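You operate a simulated robot arm through the tools that you are given. There is no shell and no other tool. Be economical: measure what you need, move in short steps, check, and stop when the job is done.

The job below is to be done with a simulated robot arm. You get a single attempt, and the scene is never put back.

Task
Press the bearing with the red seal into the housing on the slide.
Fine: use the plunger with the orange pad; the slide ends at LOAD.

Only the result counts: the job must be done as asked and must still hold three seconds after the hand-in. Knocking over, shifting, dropping, spilling or breaking anything else fails it. A push-on lid holds only when it is set on centred and level and pressed home; a screw cap is set on level and turned clockwise until tight.

Robot
A 6-joint arm with a two-finger parallel gripper, fixed in place. Base frame: the origin is at the foot of the arm, x ahead of it, y to its left, z up; the work surface is at about z = 0. Units: m, degrees, N and s.
With the tool pointing down near the work surface it reaches from about 0.18 to 0.46 m from the base axis. Its first joint turns from -70.0 to 70.0 degrees. Payload 1.9 kg.
The tool frame sits at the grasp point between the pads (the TCP): z along the fingers, y along the line on which they close. The tips reach 0.023 m beyond it. The gripper opens to 0.094 m. The fingers are 0.038 m wide and 0.01 m thick; the gripper's body (0.054 by 0.096 m) begins 0.039 m behind the TCP.
Orientation is that of the tool frame in the base frame, as [roll, pitch, yaw] about the fixed x, y, z axes, in that order (R = Rz(yaw) Ry(pitch) Rx(roll)). With the fingers straight down and closing along the base's y, the tool's x points along the base's -x, its y along +y and its z along -z.

Tools
- The arm moves only by the tool play_rows. Its argument "steps" is a list of rows, each an object of numbers (a shift or turn left out is 0, a gripper value left out holds the last): "grip": the gripper command, from -1 (shut) to 1 (fully open), values between in proportion; "tx", "ty", "tz": the shift along the base's x, y, z in units of 200 mm (1.0 is 200 mm); "ax", "ay", "az": the turn, a rotation vector about the base's x, y, z in units of 180 degrees (1.0 is 180 degrees). In form: [{"grip": .., "tx": .., "ty": .., "tz": .., "ax": .., "ay": .., "az": ..}, ...]. A call has 1 to 10 rows; each row is the pose to reach, as a shift and turn from the pose commanded when the call began. A call with a number of a shift or a turn outside -1 to 1 is refused whole. Rows are played at 5 a second. More than 0.05 m and 8.6 degrees between two rows, or a gripper value outside its range, and nothing of the call is played. A pose out of reach is approached as far as the arm can. The call stops where the force on the tool passes 70 N (or 10 N more than at its start, if that is more) or the arm is blocked; 0.2 s more then pass. The fingers move at their own pace (about 0.108 m/s each) and stop on an object; they squeeze with about 30 N. The grip force told is the motor's: it shows also when the fingers shut on nothing. Time passes only in rows, and 0.2 s behind the last, so rows that repeat a pose let the fingers close. The reply holds the time, the measured pose of the TCP, the force on the tool along the base axes, the opening and the grip force, in the units named above and with some noise, and new pictures: "views" is both (left out), scene, wrist or none.
- Cameras (640 x 400 px; columns grow to the right, rows downward): "scene" is fixed at [0.075, 0.3226, 0.4408]; the picture's right is [-0.62, -0.78, 0.00], its down [-0.31, 0.25, -0.92] and it looks along [0.72, -0.57, -0.40] (base axes); focal length 214 px, centre (320, 200). "wrist" rides on the gripper at [-0.039, 0, -0.044] in the tool frame; the picture's right is [0.00, -1.00, 0.00], its down [0.97, 0.00, -0.24] and it looks along [0.24, 0.00, 0.97] (tool axes); focal length 218 px, centre (320, 200). There is no depth. A picture from a camera that has moved, and an enlarged one, comes with that camera's place and axes in the base frame and with its lens.
- enlarge(camera, box): a new picture of the part [left, top, right, bottom] of that camera's present view, enlarged. It takes no simulated time.
- finish_job(): hands the job in; it is judged then, once.

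Work in short steps. Places have to be worked out from the pictures, the camera data and where the tool is seen: move nearer, look again, correct. Check each grasp and each placing, and mend what went wrong. You have 120 turns and 150 pictures in all, those below and enlarged ones among them. Open the gripper and draw the arm clear of the work before you hand the job in, unless the task says otherwise; then end with one line.

The tools are called after "Request:" as a command line: name --argument value ..., lists and objects as JSON in quotes. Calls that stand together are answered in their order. play_rows: Moves the arm, as the interface text tells. Its arguments: {"type":"object","properties":{"steps":{"type":"array","items":{"type":"object","properties":{"grip":{"type":"number"},"tx":{"type":"number"},"ty":{"type":"number"},"tz":{"type":"number"},"ax":{"type":"number"},"ay":{"type":"number"},"az":{"type":"number"}}}},"views":{"type":"string","enum":["both","scene","wrist","none"]}},"required":["steps"]} The other tools are called the same way: enlarge (camera, box) takes an enlarged picture of a part of a camera's view; finish_job () hands the job in.

At the start:

```text
time_s: 0.0
tcp_pos: [0.2665, 0.0722, 0.3704]
orientation: [179.8, 0.0, 179.9]
contact_force: [-0.2, 1.2, -0.1]
grip_width: 0.0942
gripper_force: 0.0
```

scene: 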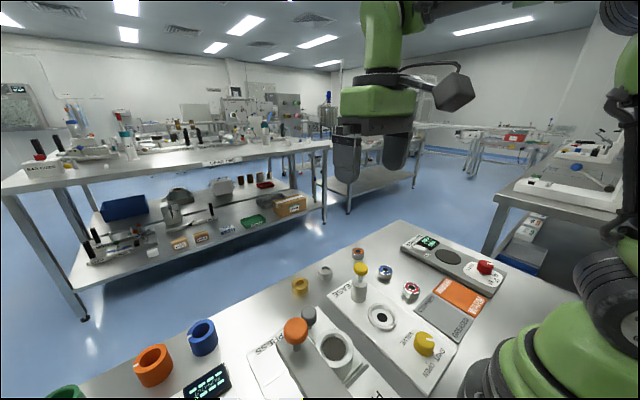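
wrist: 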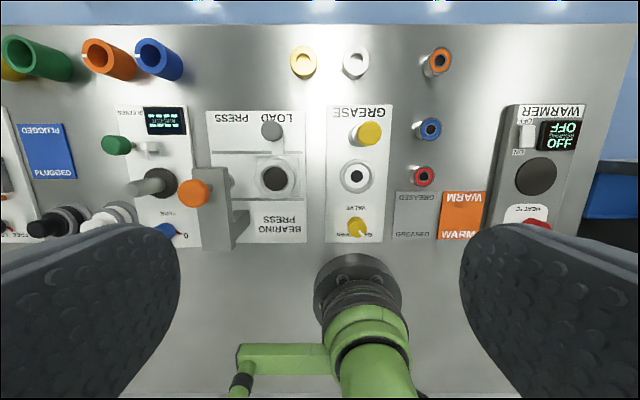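

I start by enlarging both views around the press and the bearings to read labels and parts.

Request:
enlarge --camera "wrist" --box '[180, 90, 320, 250]'

Request:
enlarge --camera "wrist" --box '[320, 30, 600, 250]'

Request:
enlarge --camera "scene" --box '[230, 230, 510, 400]'

Request:
enlarge --camera "wrist" --box '[0, 20, 250, 250]'

```text
2.50 times, centred on (250, 170) of wrist
camera zoom: at [0.305, 0.0723, 0.4146], right [0.0, -1.0, 0.0], down [-0.97, 0.0, 0.24], along [-0.24, 0.0, -0.97], focal length 546 px, centre (495, 275)
```

zoom: 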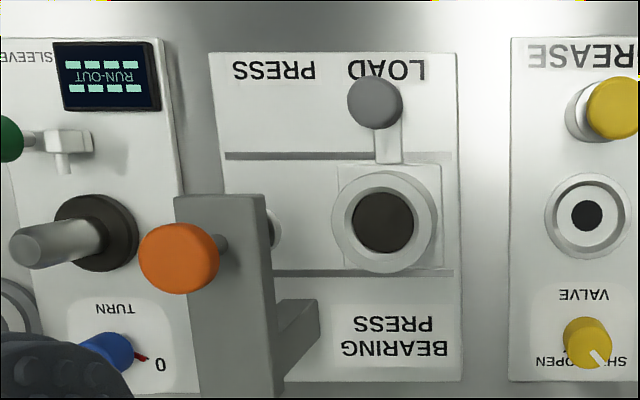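

```text
1.82 times, centred on (460, 140) of wrist
camera zoom: at [0.305, 0.0723, 0.4146], right [0.0, -1.0, 0.0], down [-0.97, 0.0, 0.24], along [-0.24, 0.0, -0.97], focal length 397 px, centre (66, 309)
```

zoom: 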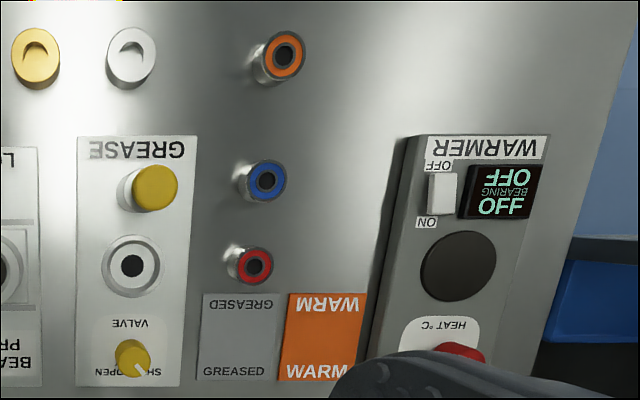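

```text
2.29 times, centred on (370, 315) of scene
camera zoom: at [0.075, 0.3226, 0.4408], right [-0.62, -0.78, 0.0], down [-0.31, 0.25, -0.92], along [0.72, -0.57, -0.4], focal length 490 px, centre (206, -63)
```

zoom: 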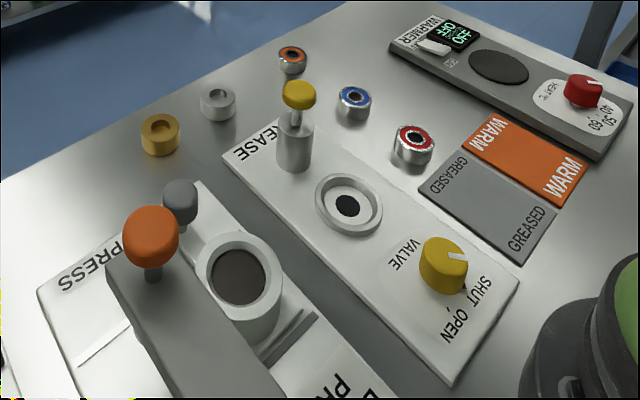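

```text
1.74 times, centred on (125, 135) of wrist
camera zoom: at [0.305, 0.0723, 0.4146], right [0.0, -1.0, 0.0], down [-0.97, 0.0, 0.24], along [-0.24, 0.0, -0.97], focal length 380 px, centre (659, 313)
```

zoom: 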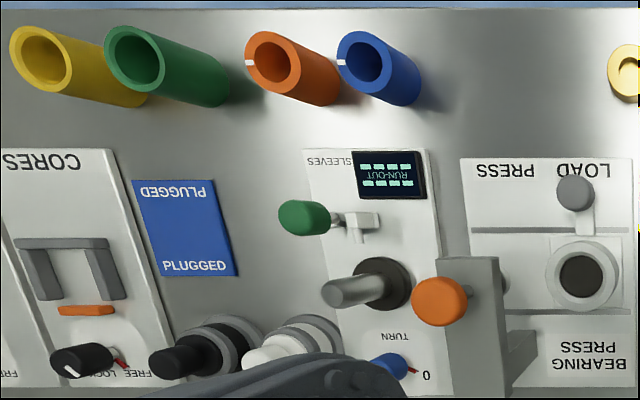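

The press has a slide with a grey knob, its LOAD end on the right and its PRESS end under an orange-knobbed ram. The red-seal bearing is at about (0.25, -0.115). Next I look at the press from nearer and further forward.

Request:
play_rows --steps '[{"tx": 0.2, "ty": 0.1}, {"tx": 0.35, "ty": 0.3, "tz": -0.1}, {"tx": 0.4, "ty": 0.5, "tz": -0.25}, {"tx": 0.4, "ty": 0.6, "tz": -0.4}, {"tx": 0.4, "ty": 0.6, "tz": -0.4}]' --views "both"

```text
refused: row 2 steps farther than a row can; nothing moved
```

Row 2 was too long a step, so I use smaller ones.

Request:
play_rows --steps '[{"tx": 0.15, "ty": 0.1}, {"tx": 0.25, "ty": 0.25, "tz": -0.1}, {"tx": 0.3, "ty": 0.4, "tz": -0.2}, {"tx": 0.35, "ty": 0.5, "tz": -0.35}, {"tx": 0.4, "ty": 0.6, "tz": -0.4}, {"tx": 0.4, "ty": 0.6, "tz": -0.4}]' --views "both"

```text
time_s: 1.4
tcp_pos: [0.3446, 0.1934, 0.2907]
orientation: [179.9, -0.1, 179.9]
contact_force: [0.8, 0.2, 0.2]
grip_width: 0.0938
gripper_force: 0.0
camera wrist: at [0.3838, 0.1928, 0.3349], right [0.0, -1.0, 0.0], down [-0.97, 0.0, 0.24], along [-0.24, 0.0, -0.97], focal length 218 px, centre (320, 200)
```

scene: 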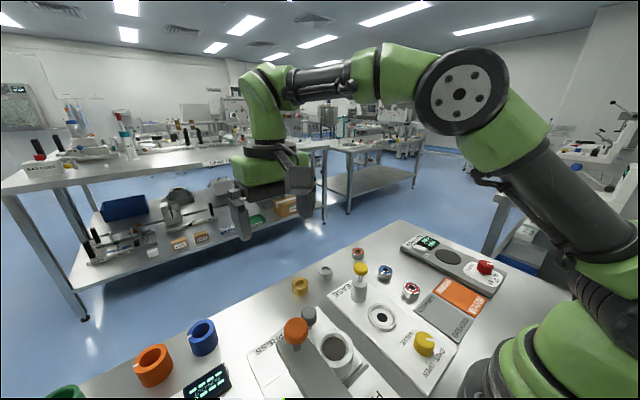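
wrist: 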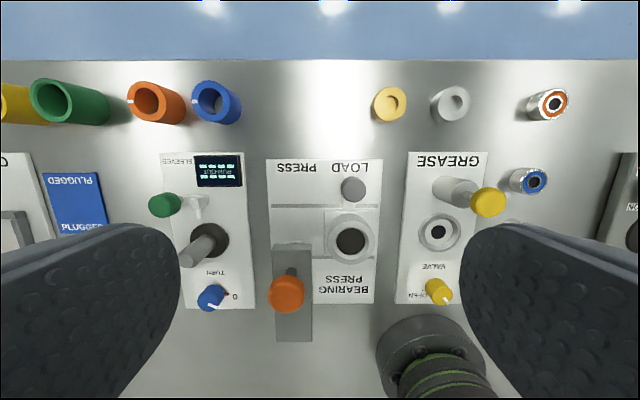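

I zoom in on the press and on the two small cups beyond it.

Request:
enlarge --camera "wrist" --box '[250, 140, 400, 350]'

Request:
enlarge --camera "wrist" --box '[340, 70, 580, 220]'

Request:
enlarge --camera "scene" --box '[240, 260, 380, 400]'

```text
1.90 times, centred on (325, 245) of wrist
camera zoom: at [0.3838, 0.1928, 0.3349], right [0.0, -1.0, 0.0], down [-0.97, 0.0, 0.24], along [-0.24, 0.0, -0.97], focal length 416 px, centre (310, 114)
```

zoom: 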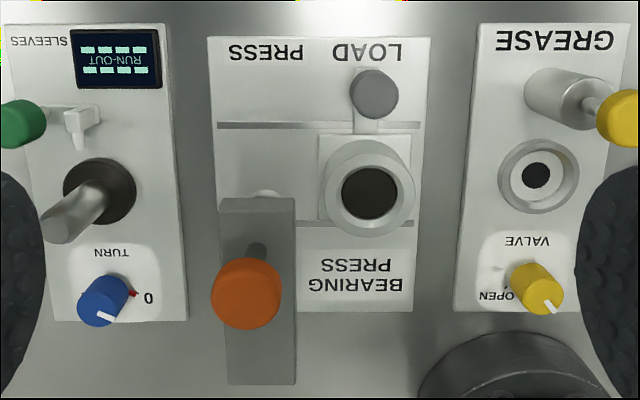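

```text
2.67 times, centred on (460, 145) of wrist
camera zoom: at [0.3838, 0.1928, 0.3349], right [0.0, -1.0, 0.0], down [-0.97, 0.0, 0.24], along [-0.24, 0.0, -0.97], focal length 582 px, centre (-53, 347)
```

zoom: 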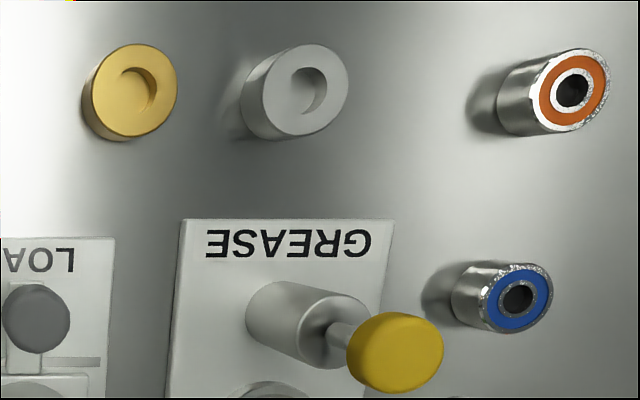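

```text
2.86 times, centred on (310, 330) of scene
camera zoom: at [0.075, 0.3226, 0.4408], right [-0.62, -0.78, 0.0], down [-0.31, 0.25, -0.92], along [0.72, -0.57, -0.4], focal length 613 px, centre (349, -171)
```

zoom: 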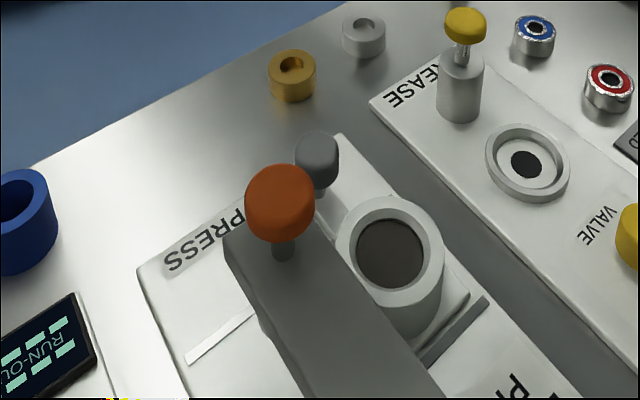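

The yellow pad belongs to the grease plunger and the orange one to the press, and the housing opening is at about (0.2525, 0.148), z≈0.047. Next I go over the red-seal bearing, staying high.

Request:
play_rows --steps '[{"tx": -0.05, "ty": -0.2, "grip": 0.4}, {"tx": -0.1, "ty": -0.4}, {"tx": -0.15, "ty": -0.6}, {"tx": -0.2, "ty": -0.8}, {"tx": -0.25, "ty": -0.99}, {"tx": -0.25, "ty": -0.99}]' --views "none"

Request:
play_rows --steps '[{"tx": -0.1, "ty": -0.2, "tz": 0}, {"tx": -0.15, "ty": -0.4, "tz": -0.1}, {"tx": -0.213, "ty": -0.53, "tz": -0.25}, {"tx": -0.213, "ty": -0.53, "tz": -0.45}, {"tx": -0.213, "ty": -0.53, "tz": -0.6}, {"tx": -0.213, "ty": -0.53, "tz": -0.6}]' --views "both"

```text
time_s: 2.8
tcp_pos: [0.2955, -0.0061, 0.2908]
orientation: [179.9, 0.0, 179.9]
contact_force: [0.2, -1.0, -0.9]
grip_width: 0.0657
gripper_force: 0.0
```

```text
time_s: 4.2
tcp_pos: [0.2541, -0.1123, 0.1719]
orientation: [180.0, 0.1, 179.9]
contact_force: [-1.0, 0.0, 0.2]
grip_width: 0.0659
gripper_force: 0.0
camera wrist: at [0.2938, -0.1133, 0.2153], right [0.0, -1.0, 0.0], down [-0.97, 0.0, 0.24], along [-0.24, 0.0, -0.97], focal length 218 px, centre (320, 200)
```

scene: 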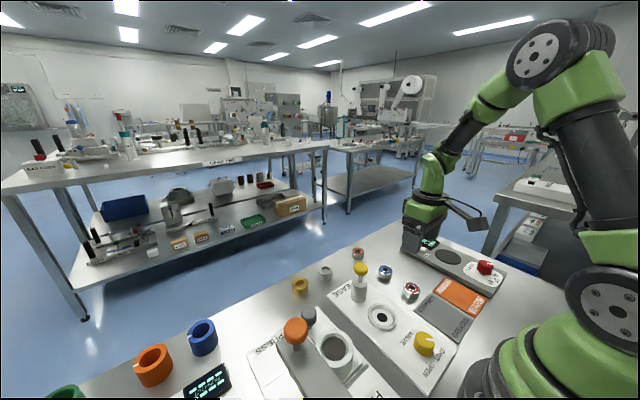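
wrist: 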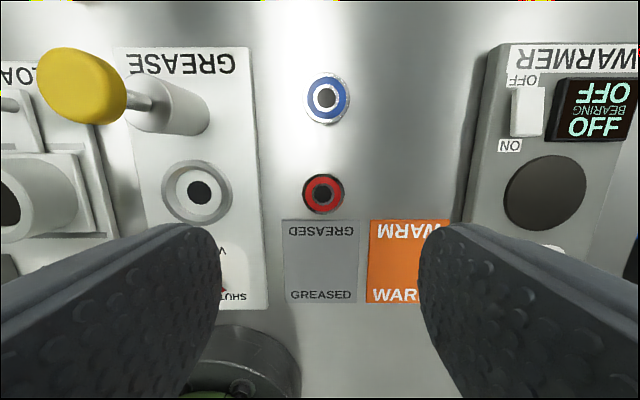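

Request:
enlarge --camera "wrist" --box '[280, 150, 370, 240]'

Request:
enlarge --camera "scene" --box '[380, 270, 440, 310]'

```text
4.44 times, centred on (325, 195) of wrist
camera zoom: at [0.2938, -0.1133, 0.2153], right [0.0, -1.0, 0.0], down [-0.97, 0.0, 0.24], along [-0.24, 0.0, -0.97], focal length 970 px, centre (298, 222)
```

zoom: 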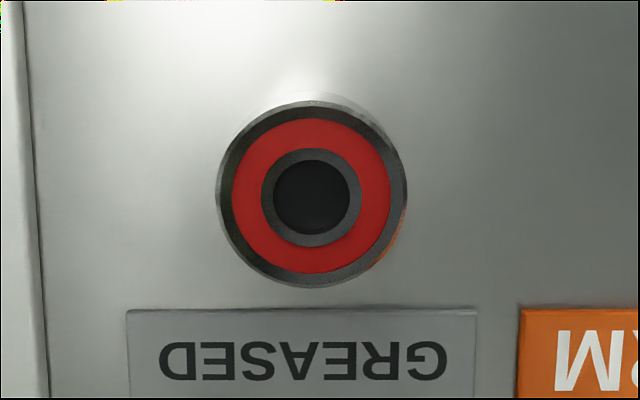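

```text
10.00 times, centred on (410, 290) of scene
camera zoom: at [0.075, 0.3226, 0.4408], right [-0.62, -0.78, 0.0], down [-0.31, 0.25, -0.92], along [0.72, -0.57, -0.4], focal length 2145 px, centre (-580, -700)
```

zoom: 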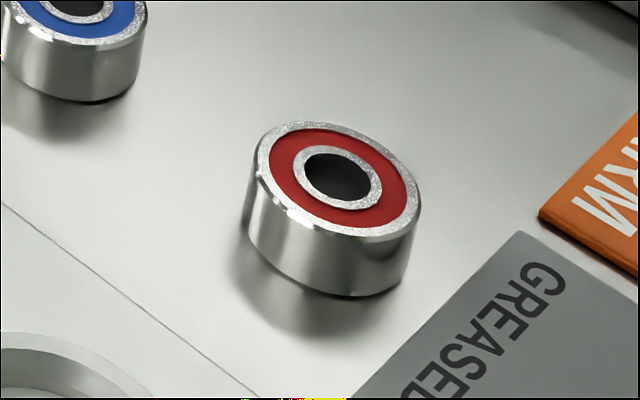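

The bearing is about 40 mm across and 16 mm tall, centred near (0.2505, -0.116). I centre over it and go down partway to check.

Request:
play_rows --steps '[{"tx": -0.018, "ty": -0.02, "tz": -0.15}, {"tx": -0.018, "ty": -0.02, "tz": -0.35}, {"tx": -0.018, "ty": -0.02, "tz": -0.5}, {"tx": -0.018, "ty": -0.02, "tz": -0.5}]' --views "both"

```text
time_s: 5.2
tcp_pos: [0.2531, -0.1132, 0.0711]
orientation: [179.9, 0.0, 179.9]
contact_force: [0.8, -0.1, -0.8]
grip_width: 0.066
gripper_force: 0.0
camera wrist: at [0.2912, -0.1137, 0.115], right [0.0, -1.0, 0.0], down [-0.97, 0.0, 0.24], along [-0.24, 0.0, -0.97], focal length 218 px, centre (320, 200)
```

scene: 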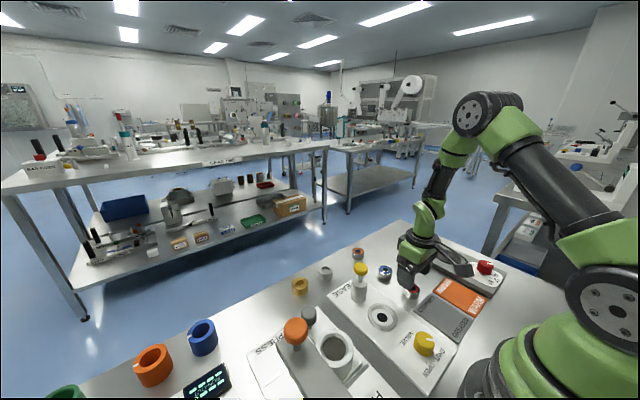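
wrist: 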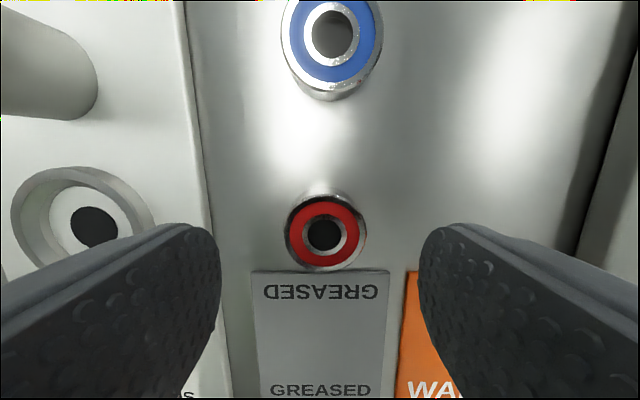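

Bearing sits about 2 mm to -x and -y of the tool. I nudge by that while checking the settled pose.

Request:
play_rows --steps '[{"tx": -0.005, "ty": -0.008}, {"tx": -0.005, "ty": -0.008}, {"tx": -0.005, "ty": -0.008}]' --views "wrist"

```text
time_s: 6.0
tcp_pos: [0.2508, -0.1151, 0.0724]
orientation: [180.0, 0.1, 179.9]
contact_force: [0.4, 0.4, -0.4]
grip_width: 0.066
gripper_force: 0.2
camera wrist: at [0.2899, -0.1152, 0.1153], right [0.0, -1.0, 0.0], down [-0.97, 0.0, 0.24], along [-0.24, 0.0, -0.97], focal length 218 px, centre (320, 200)
```

wrist: 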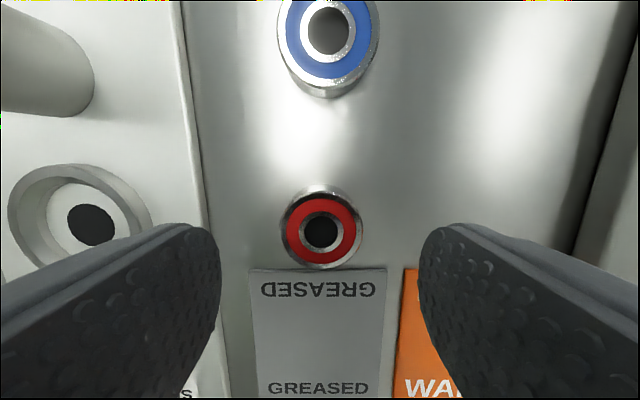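

Now centred laterally. I lower so the tips take the upper half of the bearing, then close.

Request:
play_rows --steps '[{"tx": -0.004, "tz": -0.1}, {"tx": -0.004, "tz": -0.2}, {"tx": -0.004, "tz": -0.2}, {"tx": -0.004, "tz": -0.2, "grip": -1}, {"tx": -0.004, "tz": -0.2}, {"tx": -0.004, "tz": -0.2}]' --views "wrist"

Request:
enlarge --camera "scene" --box '[380, 250, 460, 310]'

```text
time_s: 7.4
tcp_pos: [0.2484, -0.116, 0.032]
orientation: [179.8, 0.0, 179.9]
contact_force: [0.4, 1.2, -0.5]
grip_width: 0.0386
gripper_force: 29.9
camera wrist: at [0.2869, -0.1162, 0.0754], right [0.0, -1.0, 0.0], down [-0.97, 0.0, 0.24], along [-0.24, 0.0, -0.97], focal length 218 px, centre (320, 200)
```

wrist: 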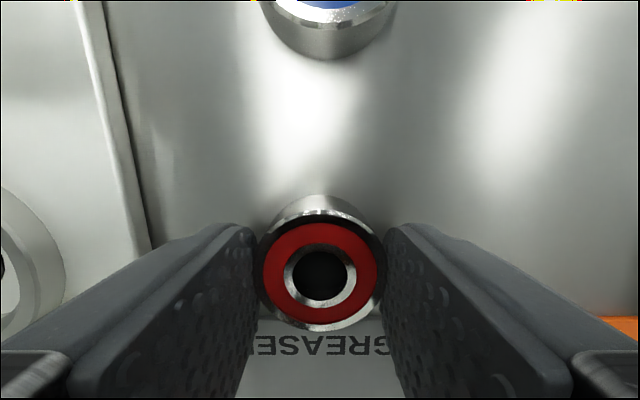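

```text
6.67 times, centred on (420, 280) of scene
camera zoom: at [0.075, 0.3226, 0.4408], right [-0.62, -0.78, 0.0], down [-0.31, 0.25, -0.92], along [0.72, -0.57, -0.4], focal length 1430 px, centre (-347, -333)
```

zoom: 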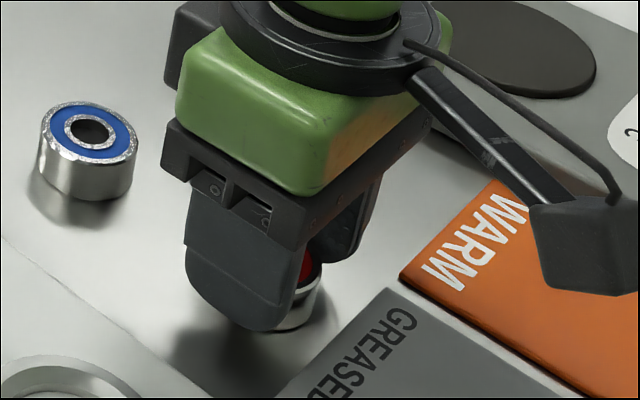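

The bearing is held centrally (opening 38.6 mm). I lift it and carry it over the housing in two calls, high above the grease plunger.

Request:
play_rows --steps '[{"tz": 0.1}, {"tz": 0.3}, {"tz": 0.54}, {"tz": 0.78}, {"tz": 0.84, "ty": 0.2}, {"tz": 0.84, "ty": 0.42}, {"tz": 0.84, "ty": 0.64}, {"tz": 0.84, "ty": 0.8}, {"tz": 0.84, "ty": 0.8}]' --views "wrist"

Request:
play_rows --steps '[{"ty": 0.2}, {"ty": 0.4}, {"ty": 0.527, "tx": 0.02}, {"ty": 0.527, "tx": 0.02}, {"ty": 0.527, "tx": 0.02}]' --views "both"

```text
time_s: 9.4
tcp_pos: [0.2471, 0.043, 0.198]
orientation: [179.9, -0.1, 179.9]
contact_force: [-0.1, -0.9, -1.0]
grip_width: 0.0388
gripper_force: 30.4
camera wrist: at [0.2867, 0.0436, 0.2417], right [0.0, -1.0, 0.0], down [-0.97, 0.0, 0.24], along [-0.24, 0.0, -0.97], focal length 218 px, centre (320, 200)
```

wrist: 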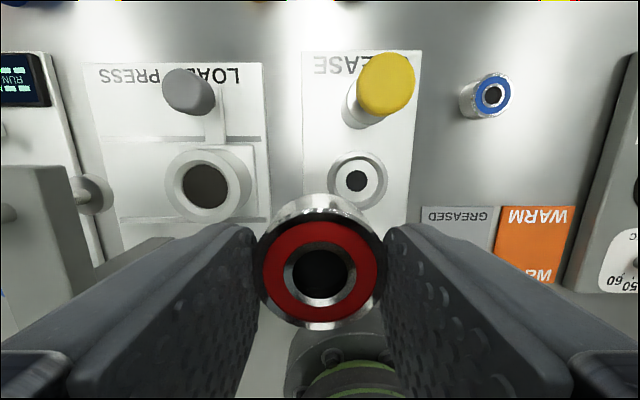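

```text
time_s: 10.6
tcp_pos: [0.2509, 0.1504, 0.1993]
orientation: [179.9, 0.0, -180.0]
contact_force: [-0.5, -0.7, -1.4]
grip_width: 0.0387
gripper_force: 29.5
camera wrist: at [0.2903, 0.1487, 0.2438], right [0.0, -1.0, 0.0], down [-0.97, 0.0, 0.24], along [-0.24, 0.0, -0.97], focal length 218 px, centre (320, 200)
```

scene: 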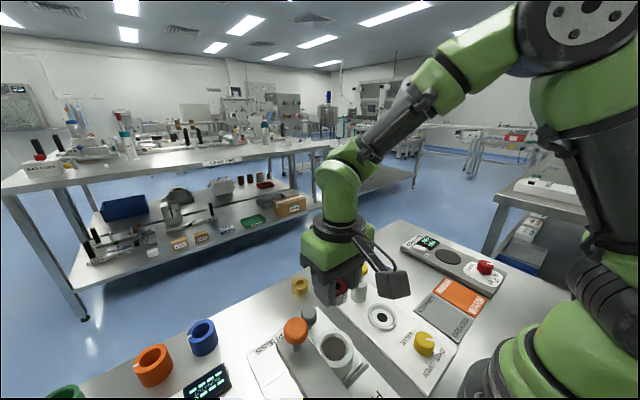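
wrist: 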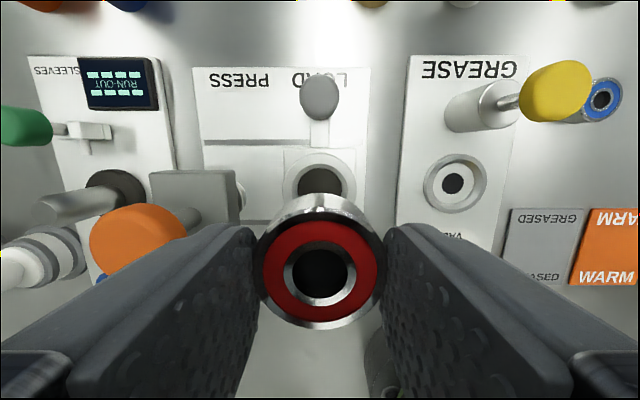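

Request:
enlarge --camera "wrist" --box '[260, 130, 380, 230]'

Request:
enlarge --camera "scene" --box '[270, 270, 400, 390]'

```text
4.00 times, centred on (320, 180) of wrist
camera zoom: at [0.2903, 0.1487, 0.2438], right [0.0, -1.0, 0.0], down [-0.97, 0.0, 0.24], along [-0.24, 0.0, -0.97], focal length 873 px, centre (320, 280)
```

zoom: 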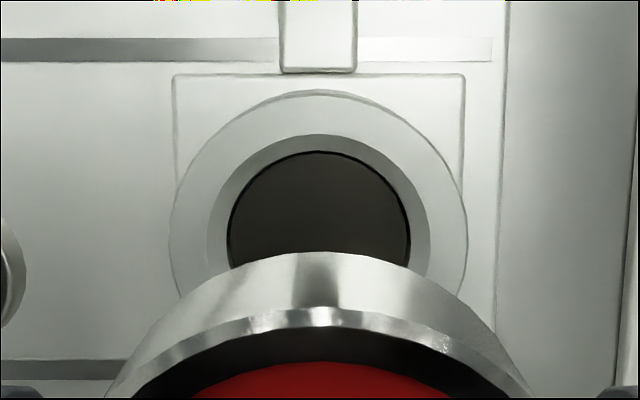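

```text
3.33 times, centred on (335, 330) of scene
camera zoom: at [0.075, 0.3226, 0.4408], right [-0.62, -0.78, 0.0], down [-0.31, 0.25, -0.92], along [0.72, -0.57, -0.4], focal length 715 px, centre (270, -233)
```

zoom: 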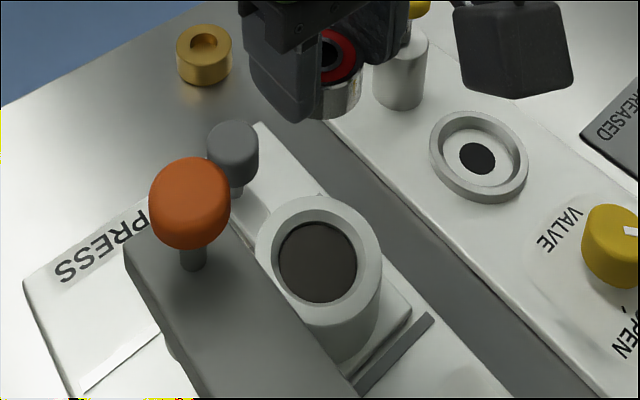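

The bearing is aligned with the bore laterally (within about 0.5 mm), and the ram arm clears the gripper by about 12 mm. I go down to just above the rim and check.

Request:
play_rows --steps '[{"tx": 0.002, "tz": -0.15}, {"tx": 0.002, "tz": -0.3}, {"tx": 0.002, "tz": -0.45}, {"tx": 0.002, "tz": -0.45}, {"tx": 0.002, "tz": -0.45}]' --views "both"

Request:
enlarge --camera "scene" --box '[270, 270, 400, 390]'

Request:
enlarge --camera "wrist" --box '[220, 130, 420, 280]'

```text
time_s: 11.8
tcp_pos: [0.2529, 0.1491, 0.11]
orientation: [179.8, 0.0, 179.9]
contact_force: [0.3, -0.4, -0.8]
grip_width: 0.0387
gripper_force: 30.3
camera wrist: at [0.2914, 0.1486, 0.1535], right [0.0, -1.0, 0.0], down [-0.97, 0.0, 0.24], along [-0.24, 0.0, -0.97], focal length 218 px, centre (320, 200)
```

scene: 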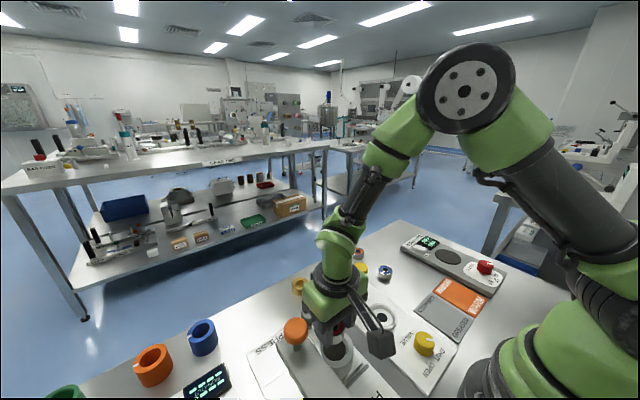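
wrist: 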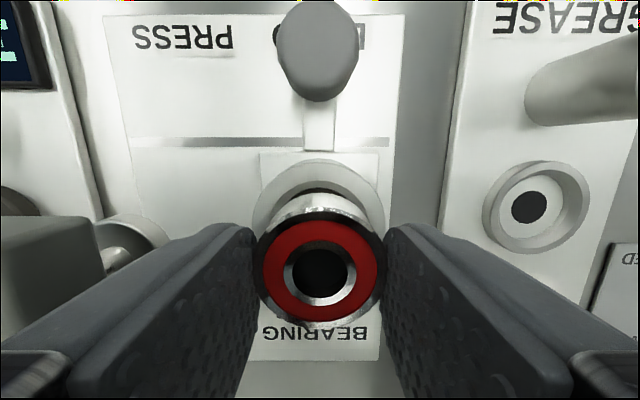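

```text
3.33 times, centred on (335, 330) of scene
camera zoom: at [0.075, 0.3226, 0.4408], right [-0.62, -0.78, 0.0], down [-0.31, 0.25, -0.92], along [0.72, -0.57, -0.4], focal length 715 px, centre (270, -233)
```

zoom: 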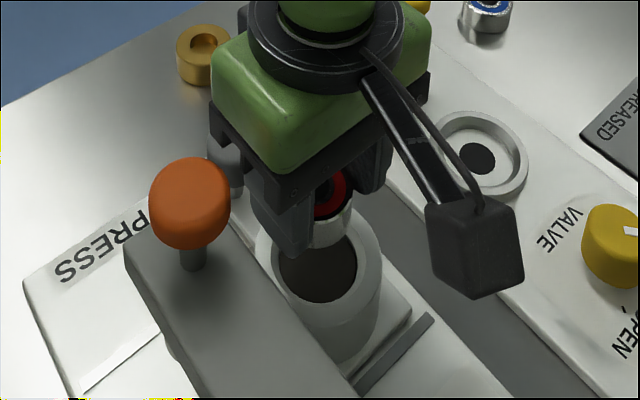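

```text
2.67 times, centred on (320, 205) of wrist
camera zoom: at [0.2914, 0.1486, 0.1535], right [0.0, -1.0, 0.0], down [-0.97, 0.0, 0.24], along [-0.24, 0.0, -0.97], focal length 582 px, centre (320, 187)
```

zoom: 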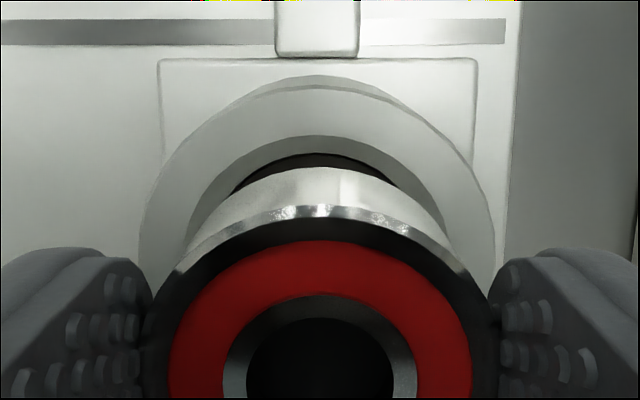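

Rim height works out to z≈0.047 and the bore centre to about x=0.251. I shift 1.5 mm to -x and lower gently into the chamfer.

Request:
play_rows --steps '[{"tx": -0.008, "tz": -0.07}, {"tx": -0.008, "tz": -0.13}, {"tx": -0.008, "tz": -0.16}, {"tx": -0.008, "tz": -0.175}, {"tx": -0.008, "tz": -0.175}]' --views "both"

Request:
enlarge --camera "scene" --box '[270, 270, 400, 390]'

Request:
enlarge --camera "wrist" --box '[220, 130, 420, 280]'

```text
time_s: 13.0
tcp_pos: [0.2505, 0.1493, 0.0732]
orientation: [179.9, -0.1, 180.0]
contact_force: [-4.2, -0.7, -2.5]
grip_width: 0.0386
gripper_force: 29.9
camera wrist: at [0.2892, 0.1488, 0.117], right [0.0, -1.0, 0.0], down [-0.97, 0.0, 0.24], along [-0.24, 0.0, -0.97], focal length 218 px, centre (320, 200)
```

scene: 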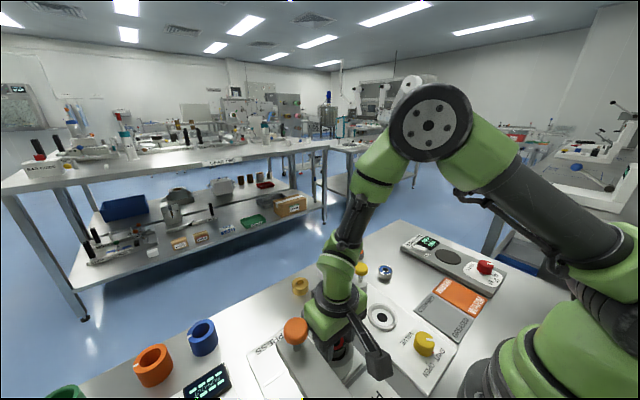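
wrist: 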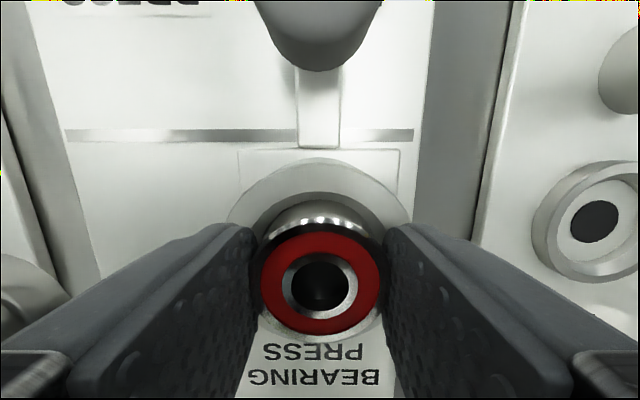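

```text
3.33 times, centred on (335, 330) of scene
camera zoom: at [0.0751, 0.3226, 0.4408], right [-0.62, -0.78, 0.0], down [-0.31, 0.25, -0.92], along [0.72, -0.57, -0.4], focal length 715 px, centre (270, -233)
```

zoom: 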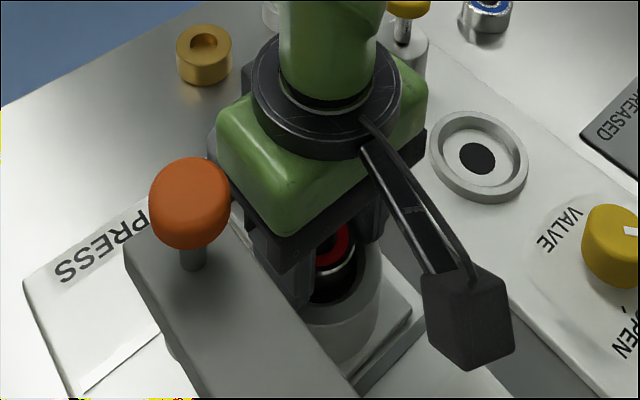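

```text
2.67 times, centred on (320, 205) of wrist
camera zoom: at [0.2892, 0.1488, 0.117], right [0.0, -1.0, 0.0], down [-0.97, 0.0, 0.24], along [-0.24, 0.0, -0.97], focal length 582 px, centre (320, 187)
```

zoom: 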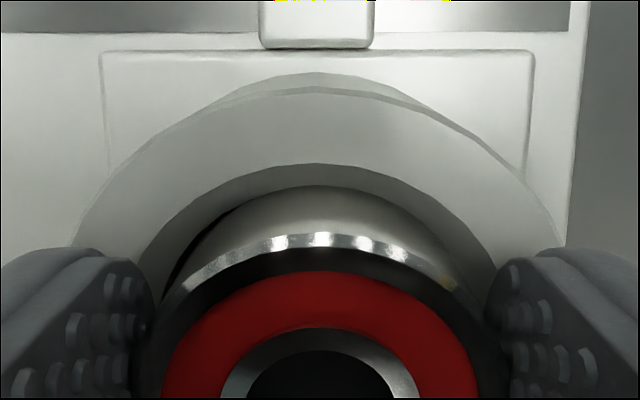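

A small force along -x shows the bearing touching the front chamfer, and there is a slight gap at +y. I lift 4 mm, shift -1.2 mm in x and +0.7 mm in y, and lower again.

Request:
play_rows --steps '[{"tz": 0.02}, {"tx": -0.006, "ty": 0.0035, "tz": 0.02}, {"tx": -0.006, "ty": 0.0035, "tz": 0.02}, {"tx": -0.006, "ty": 0.0035, "tz": 0.005}, {"tx": -0.006, "ty": 0.0035, "tz": -0.005}, {"tx": -0.006, "ty": 0.0035, "tz": -0.005}]' --views "wrist"

Request:
enlarge --camera "wrist" --box '[220, 150, 420, 350]'

Request:
enlarge --camera "scene" --box '[310, 320, 370, 370]'

```text
time_s: 14.4
tcp_pos: [0.2499, 0.1497, 0.0746]
orientation: [179.9, 0.0, 179.9]
contact_force: [-0.6, -0.2, -1.2]
grip_width: 0.0391
gripper_force: 30.3
camera wrist: at [0.2882, 0.148, 0.1171], right [0.0, -1.0, 0.0], down [-0.97, 0.0, 0.24], along [-0.24, 0.0, -0.97], focal length 218 px, centre (320, 200)
```

wrist: 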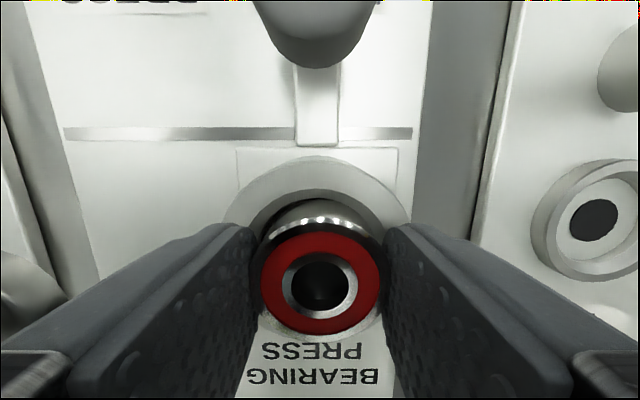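

```text
2.00 times, centred on (320, 250) of wrist
camera zoom: at [0.2882, 0.148, 0.1171], right [0.0, -1.0, 0.0], down [-0.97, 0.0, 0.24], along [-0.24, 0.0, -0.97], focal length 436 px, centre (320, 100)
```

zoom: 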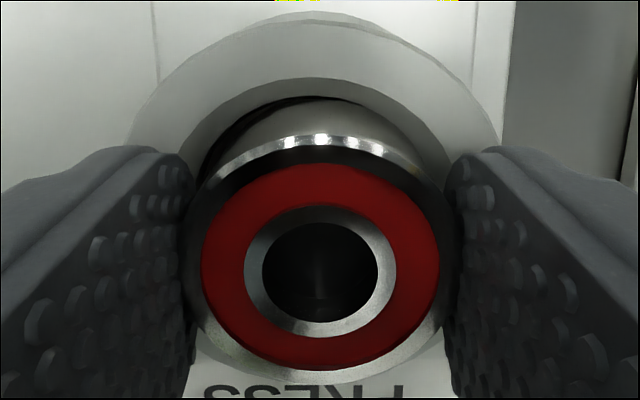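

```text
8.00 times, centred on (340, 345) of scene
camera zoom: at [0.075, 0.3226, 0.4408], right [-0.62, -0.78, 0.0], down [-0.31, 0.25, -0.92], along [0.72, -0.57, -0.4], focal length 1716 px, centre (160, -960)
```

zoom: 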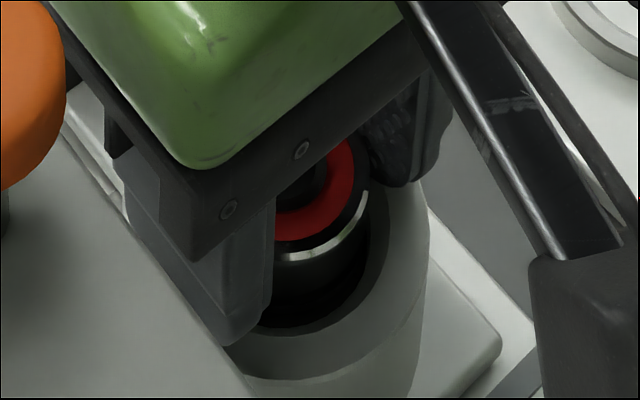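

Rim is still centred about 0.8 mm to +y of the bearing, and forces are low. I correct this and lower another 2 mm.

Request:
play_rows --steps '[{"tz": 0.005, "ty": 0.004}, {"ty": 0.004, "tz": 0.0}, {"ty": 0.004, "tz": -0.006}, {"ty": 0.004, "tz": -0.012}, {"ty": 0.004, "tz": -0.012}]' --views "wrist"

Request:
enlarge --camera "wrist" --box '[220, 150, 420, 350]'

Request:
enlarge --camera "scene" --box '[310, 320, 370, 370]'

```text
time_s: 15.5
tcp_pos: [0.2503, 0.1493, 0.0731]
orientation: [179.8, 0.0, 179.8]
contact_force: [-1.3, -1.6, 11.7]
grip_width: 0.0389
gripper_force: 29.9
stopped in row 5: the force on the tool passed its limit (the readings are from after the stop); the commanded pose is now the measured one
camera wrist: at [0.2879, 0.1501, 0.1169], right [0.0, -1.0, 0.0], down [-0.97, 0.0, 0.24], along [-0.24, 0.0, -0.97], focal length 218 px, centre (320, 200)
```

wrist: 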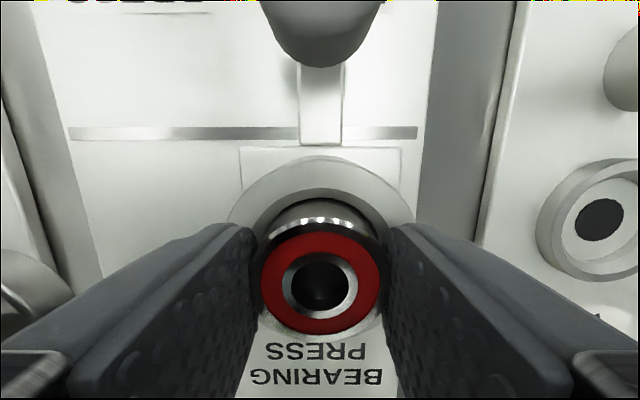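

```text
2.00 times, centred on (320, 250) of wrist
camera zoom: at [0.2879, 0.1501, 0.1169], right [0.0, -1.0, 0.0], down [-0.97, 0.0, 0.24], along [-0.24, 0.0, -0.97], focal length 436 px, centre (320, 100)
```

zoom: 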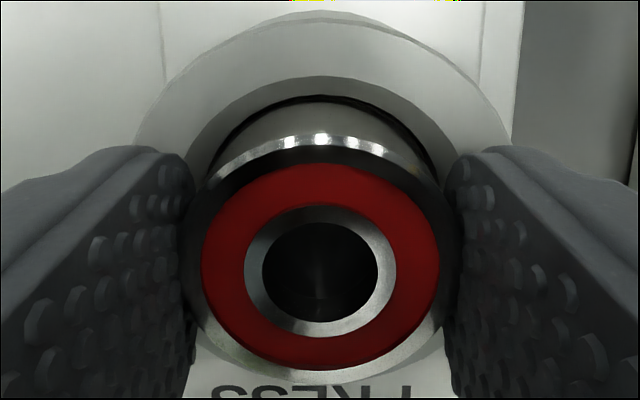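

```text
8.00 times, centred on (340, 345) of scene
camera zoom: at [0.075, 0.3226, 0.4408], right [-0.62, -0.78, 0.0], down [-0.31, 0.25, -0.92], along [0.72, -0.57, -0.4], focal length 1716 px, centre (160, -960)
```

zoom: 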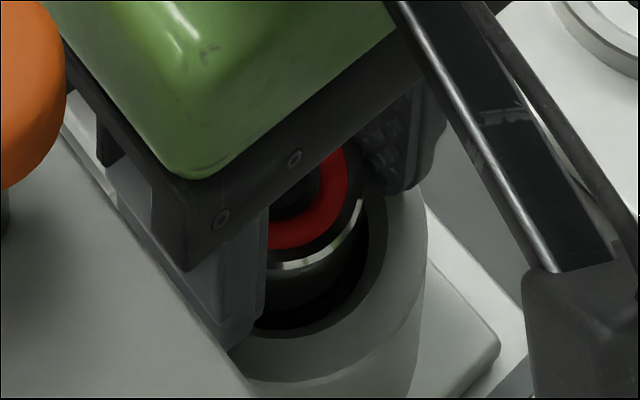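

The bearing is now symmetric in the bore, with the tips about at the rim. I ease up 1 mm, let go, and look.

Request:
play_rows --steps '[{"tz": 0.004}, {"tz": 0.004, "grip": 0.2}, {"tz": 0.004}, {"tz": 0.1}, {"tz": 0.25}, {"tz": 0.4}, {"tz": 0.4}]' --views "wrist"

Request:
enlarge --camera "wrist" --box '[220, 130, 420, 280]'

Request:
enlarge --camera "scene" --box '[270, 290, 390, 390]'

```text
time_s: 17.1
tcp_pos: [0.2488, 0.1509, 0.1523]
orientation: [179.9, 0.0, 180.0]
contact_force: [0.1, -0.4, 0.4]
grip_width: 0.0562
gripper_force: 0.1
camera wrist: at [0.2875, 0.1506, 0.1951], right [0.0, -1.0, 0.0], down [-0.97, 0.0, 0.24], along [-0.24, 0.0, -0.97], focal length 218 px, centre (320, 200)
```

wrist: 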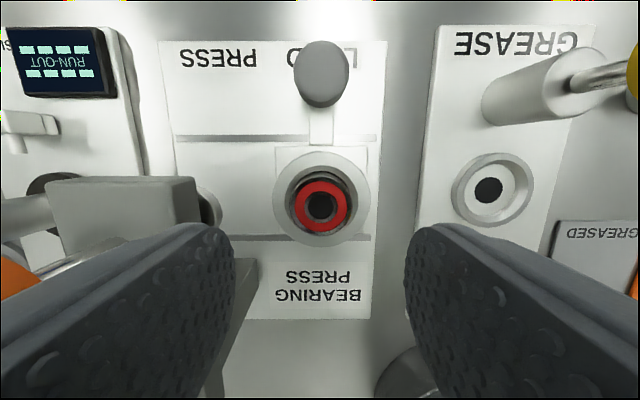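

```text
2.67 times, centred on (320, 205) of wrist
camera zoom: at [0.2875, 0.1506, 0.1951], right [0.0, -1.0, 0.0], down [-0.97, 0.0, 0.24], along [-0.24, 0.0, -0.97], focal length 582 px, centre (320, 187)
```

zoom: 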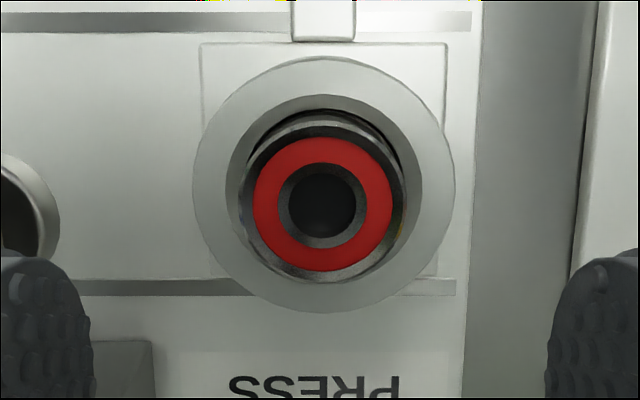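

```text
4.00 times, centred on (330, 340) of scene
camera zoom: at [0.075, 0.3226, 0.4408], right [-0.62, -0.78, 0.0], down [-0.31, 0.25, -0.92], along [0.72, -0.57, -0.4], focal length 858 px, centre (280, -360)
```

zoom: 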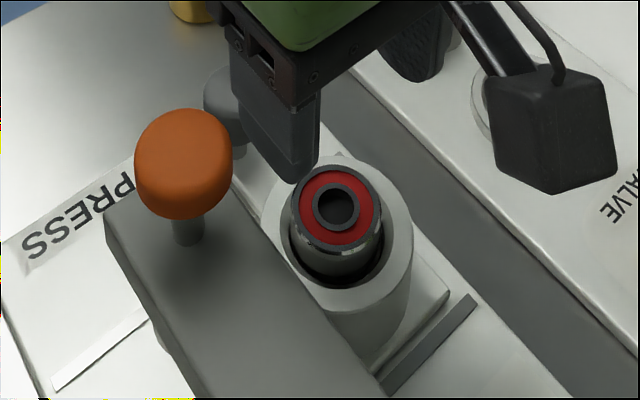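

The bearing is in the mouth but I want to know whether it sits level, so I zoom in more.

Request:
enlarge --camera "scene" --box '[325, 325, 373, 373]'

Request:
enlarge --camera "wrist" --box '[270, 150, 370, 250]'

```text
8.33 times, centred on (349, 349) of scene
camera zoom: at [0.075, 0.3226, 0.4408], right [-0.62, -0.78, 0.0], down [-0.31, 0.25, -0.92], along [0.72, -0.57, -0.4], focal length 1787 px, centre (78, -1042)
```

zoom: 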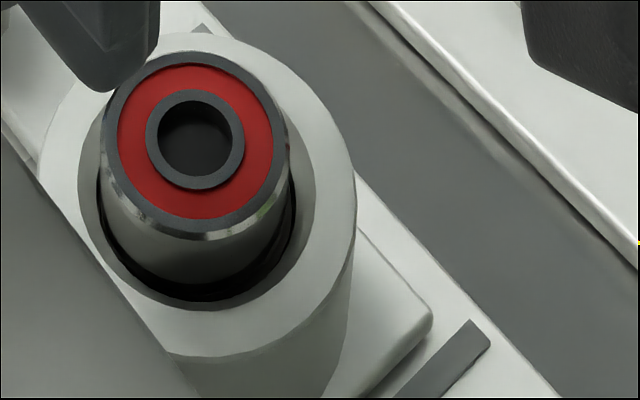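

```text
4.00 times, centred on (320, 200) of wrist
camera zoom: at [0.2875, 0.1506, 0.1951], right [0.0, -1.0, 0.0], down [-0.97, 0.0, 0.24], along [-0.24, 0.0, -0.97], focal length 873 px, centre (320, 200)
```

zoom: 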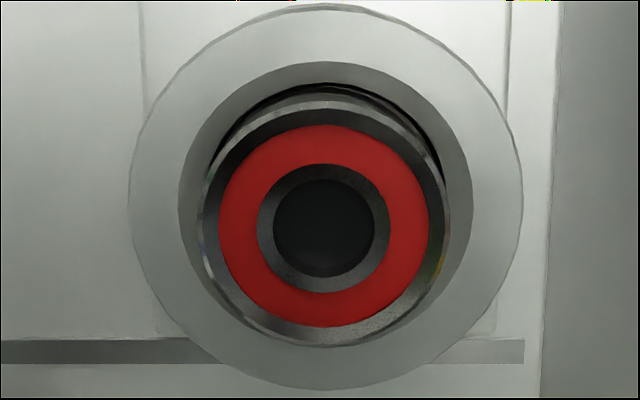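

The bearing sits in the mouth, roughly level. Next I go to the grey slide knob at about (0.328, 0.15) and look at it from nearer.

Request:
play_rows --steps '[{"tx": 0.2, "grip": 0.3}, {"tx": 0.395}, {"tx": 0.395, "tz": -0.1}, {"tx": 0.395, "tz": -0.15}, {"tx": 0.395, "tz": -0.15}]' --views "both"

Request:
enlarge --camera "scene" --box '[270, 290, 390, 390]'

```text
time_s: 18.3
tcp_pos: [0.3278, 0.1516, 0.1205]
orientation: [179.8, 0.1, 179.7]
contact_force: [0.1, 0.6, -0.4]
grip_width: 0.0612
gripper_force: 0.1
camera wrist: at [0.3662, 0.1507, 0.1647], right [0.0, -1.0, 0.0], down [-0.97, 0.0, 0.24], along [-0.24, 0.0, -0.97], focal length 218 px, centre (320, 200)
```

scene: 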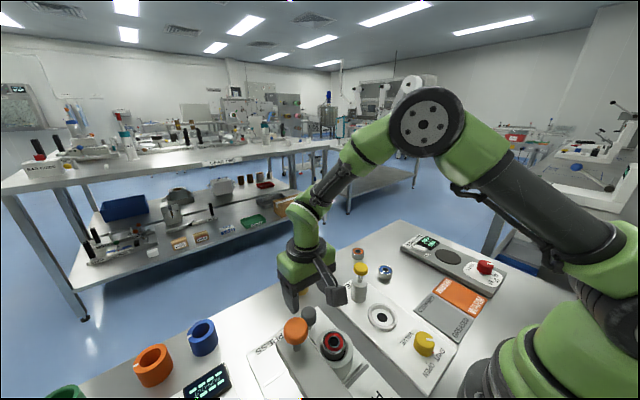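
wrist: 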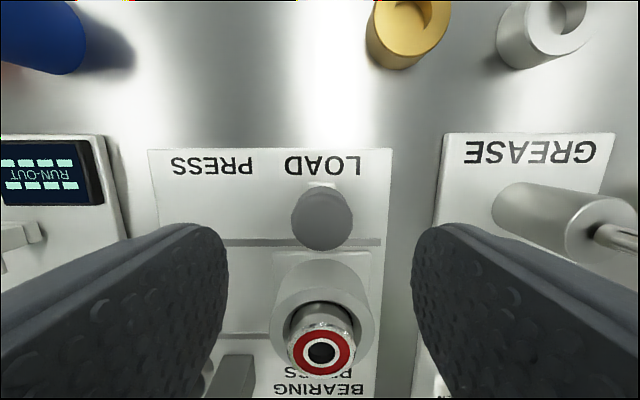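

```text
4.00 times, centred on (330, 340) of scene
camera zoom: at [0.075, 0.3226, 0.4408], right [-0.62, -0.78, 0.0], down [-0.31, 0.25, -0.92], along [0.72, -0.57, -0.4], focal length 858 px, centre (280, -360)
```

zoom: 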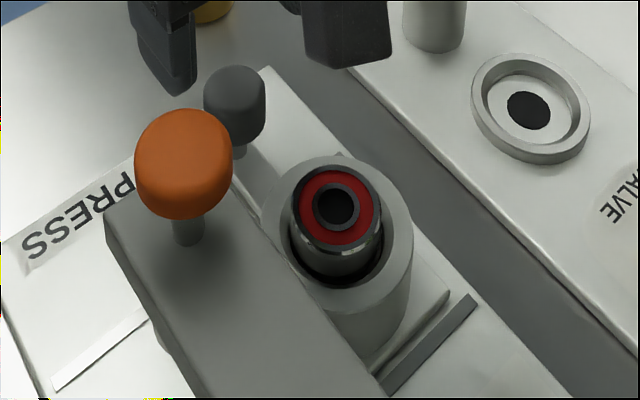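

The knob is about 30 mm wide, centred near x≈0.333. I lower around it and grip it.

Request:
play_rows --steps '[{"tx": 0.025, "tz": -0.12}, {"tx": 0.025, "tz": -0.25}, {"tx": 0.025, "tz": -0.33}, {"tx": 0.025, "tz": -0.33}]' --views "both"

Request:
enlarge --camera "scene" --box '[270, 270, 390, 370]'

```text
time_s: 19.3
tcp_pos: [0.3354, 0.1517, 0.0571]
orientation: [179.8, 0.1, 179.8]
contact_force: [-0.5, -0.8, 0.0]
grip_width: 0.0612
gripper_force: 0.0
camera wrist: at [0.373, 0.1503, 0.1007], right [0.0, -1.0, 0.0], down [-0.97, 0.0, 0.24], along [-0.24, 0.0, -0.97], focal length 218 px, centre (320, 200)
```

scene: 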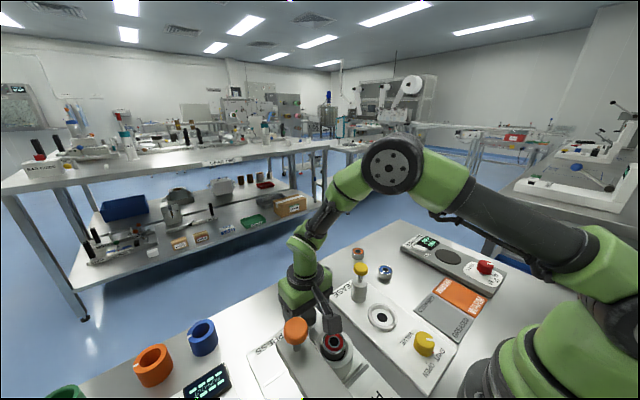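
wrist: 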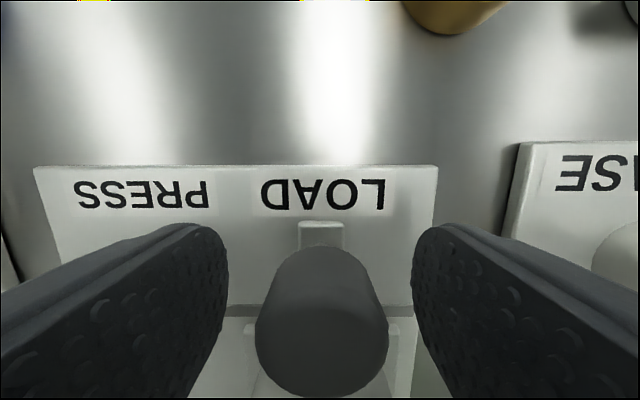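

```text
4.00 times, centred on (330, 320) of scene
camera zoom: at [0.075, 0.3226, 0.4408], right [-0.62, -0.78, 0.0], down [-0.31, 0.25, -0.92], along [0.72, -0.57, -0.4], focal length 858 px, centre (280, -280)
```

zoom: 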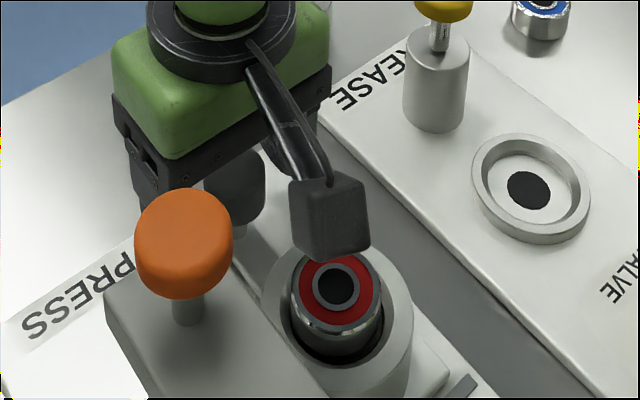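

The scene shows a box on the gripper's -x side, about 96 mm behind and 80 mm above the TCP. It would hit the ram if I slid the knob like this. I rise and turn the tool 180° about the vertical so that box faces +x.

Request:
play_rows --steps '[{"tz": 0.2}, {"tz": 0.4}, {"tz": 0.6}, {"tz": 0.6, "az": 0.044}, {"tz": 0.6, "az": 0.088}, {"tz": 0.6, "az": 0.132}, {"tz": 0.6, "az": 0.176}, {"tz": 0.6, "az": 0.22}, {"tz": 0.6, "az": 0.264}, {"tz": 0.6, "az": 0.308}]' --views "scene"

```text
time_s: 21.5
tcp_pos: [0.3318, 0.1509, 0.1773]
orientation: [179.8, 0.2, -124.5]
contact_force: [-0.4, 0.7, -0.4]
grip_width: 0.0613
gripper_force: 0.0
```

scene: 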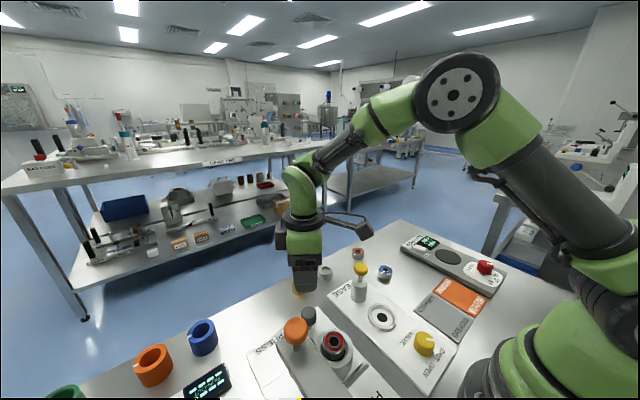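

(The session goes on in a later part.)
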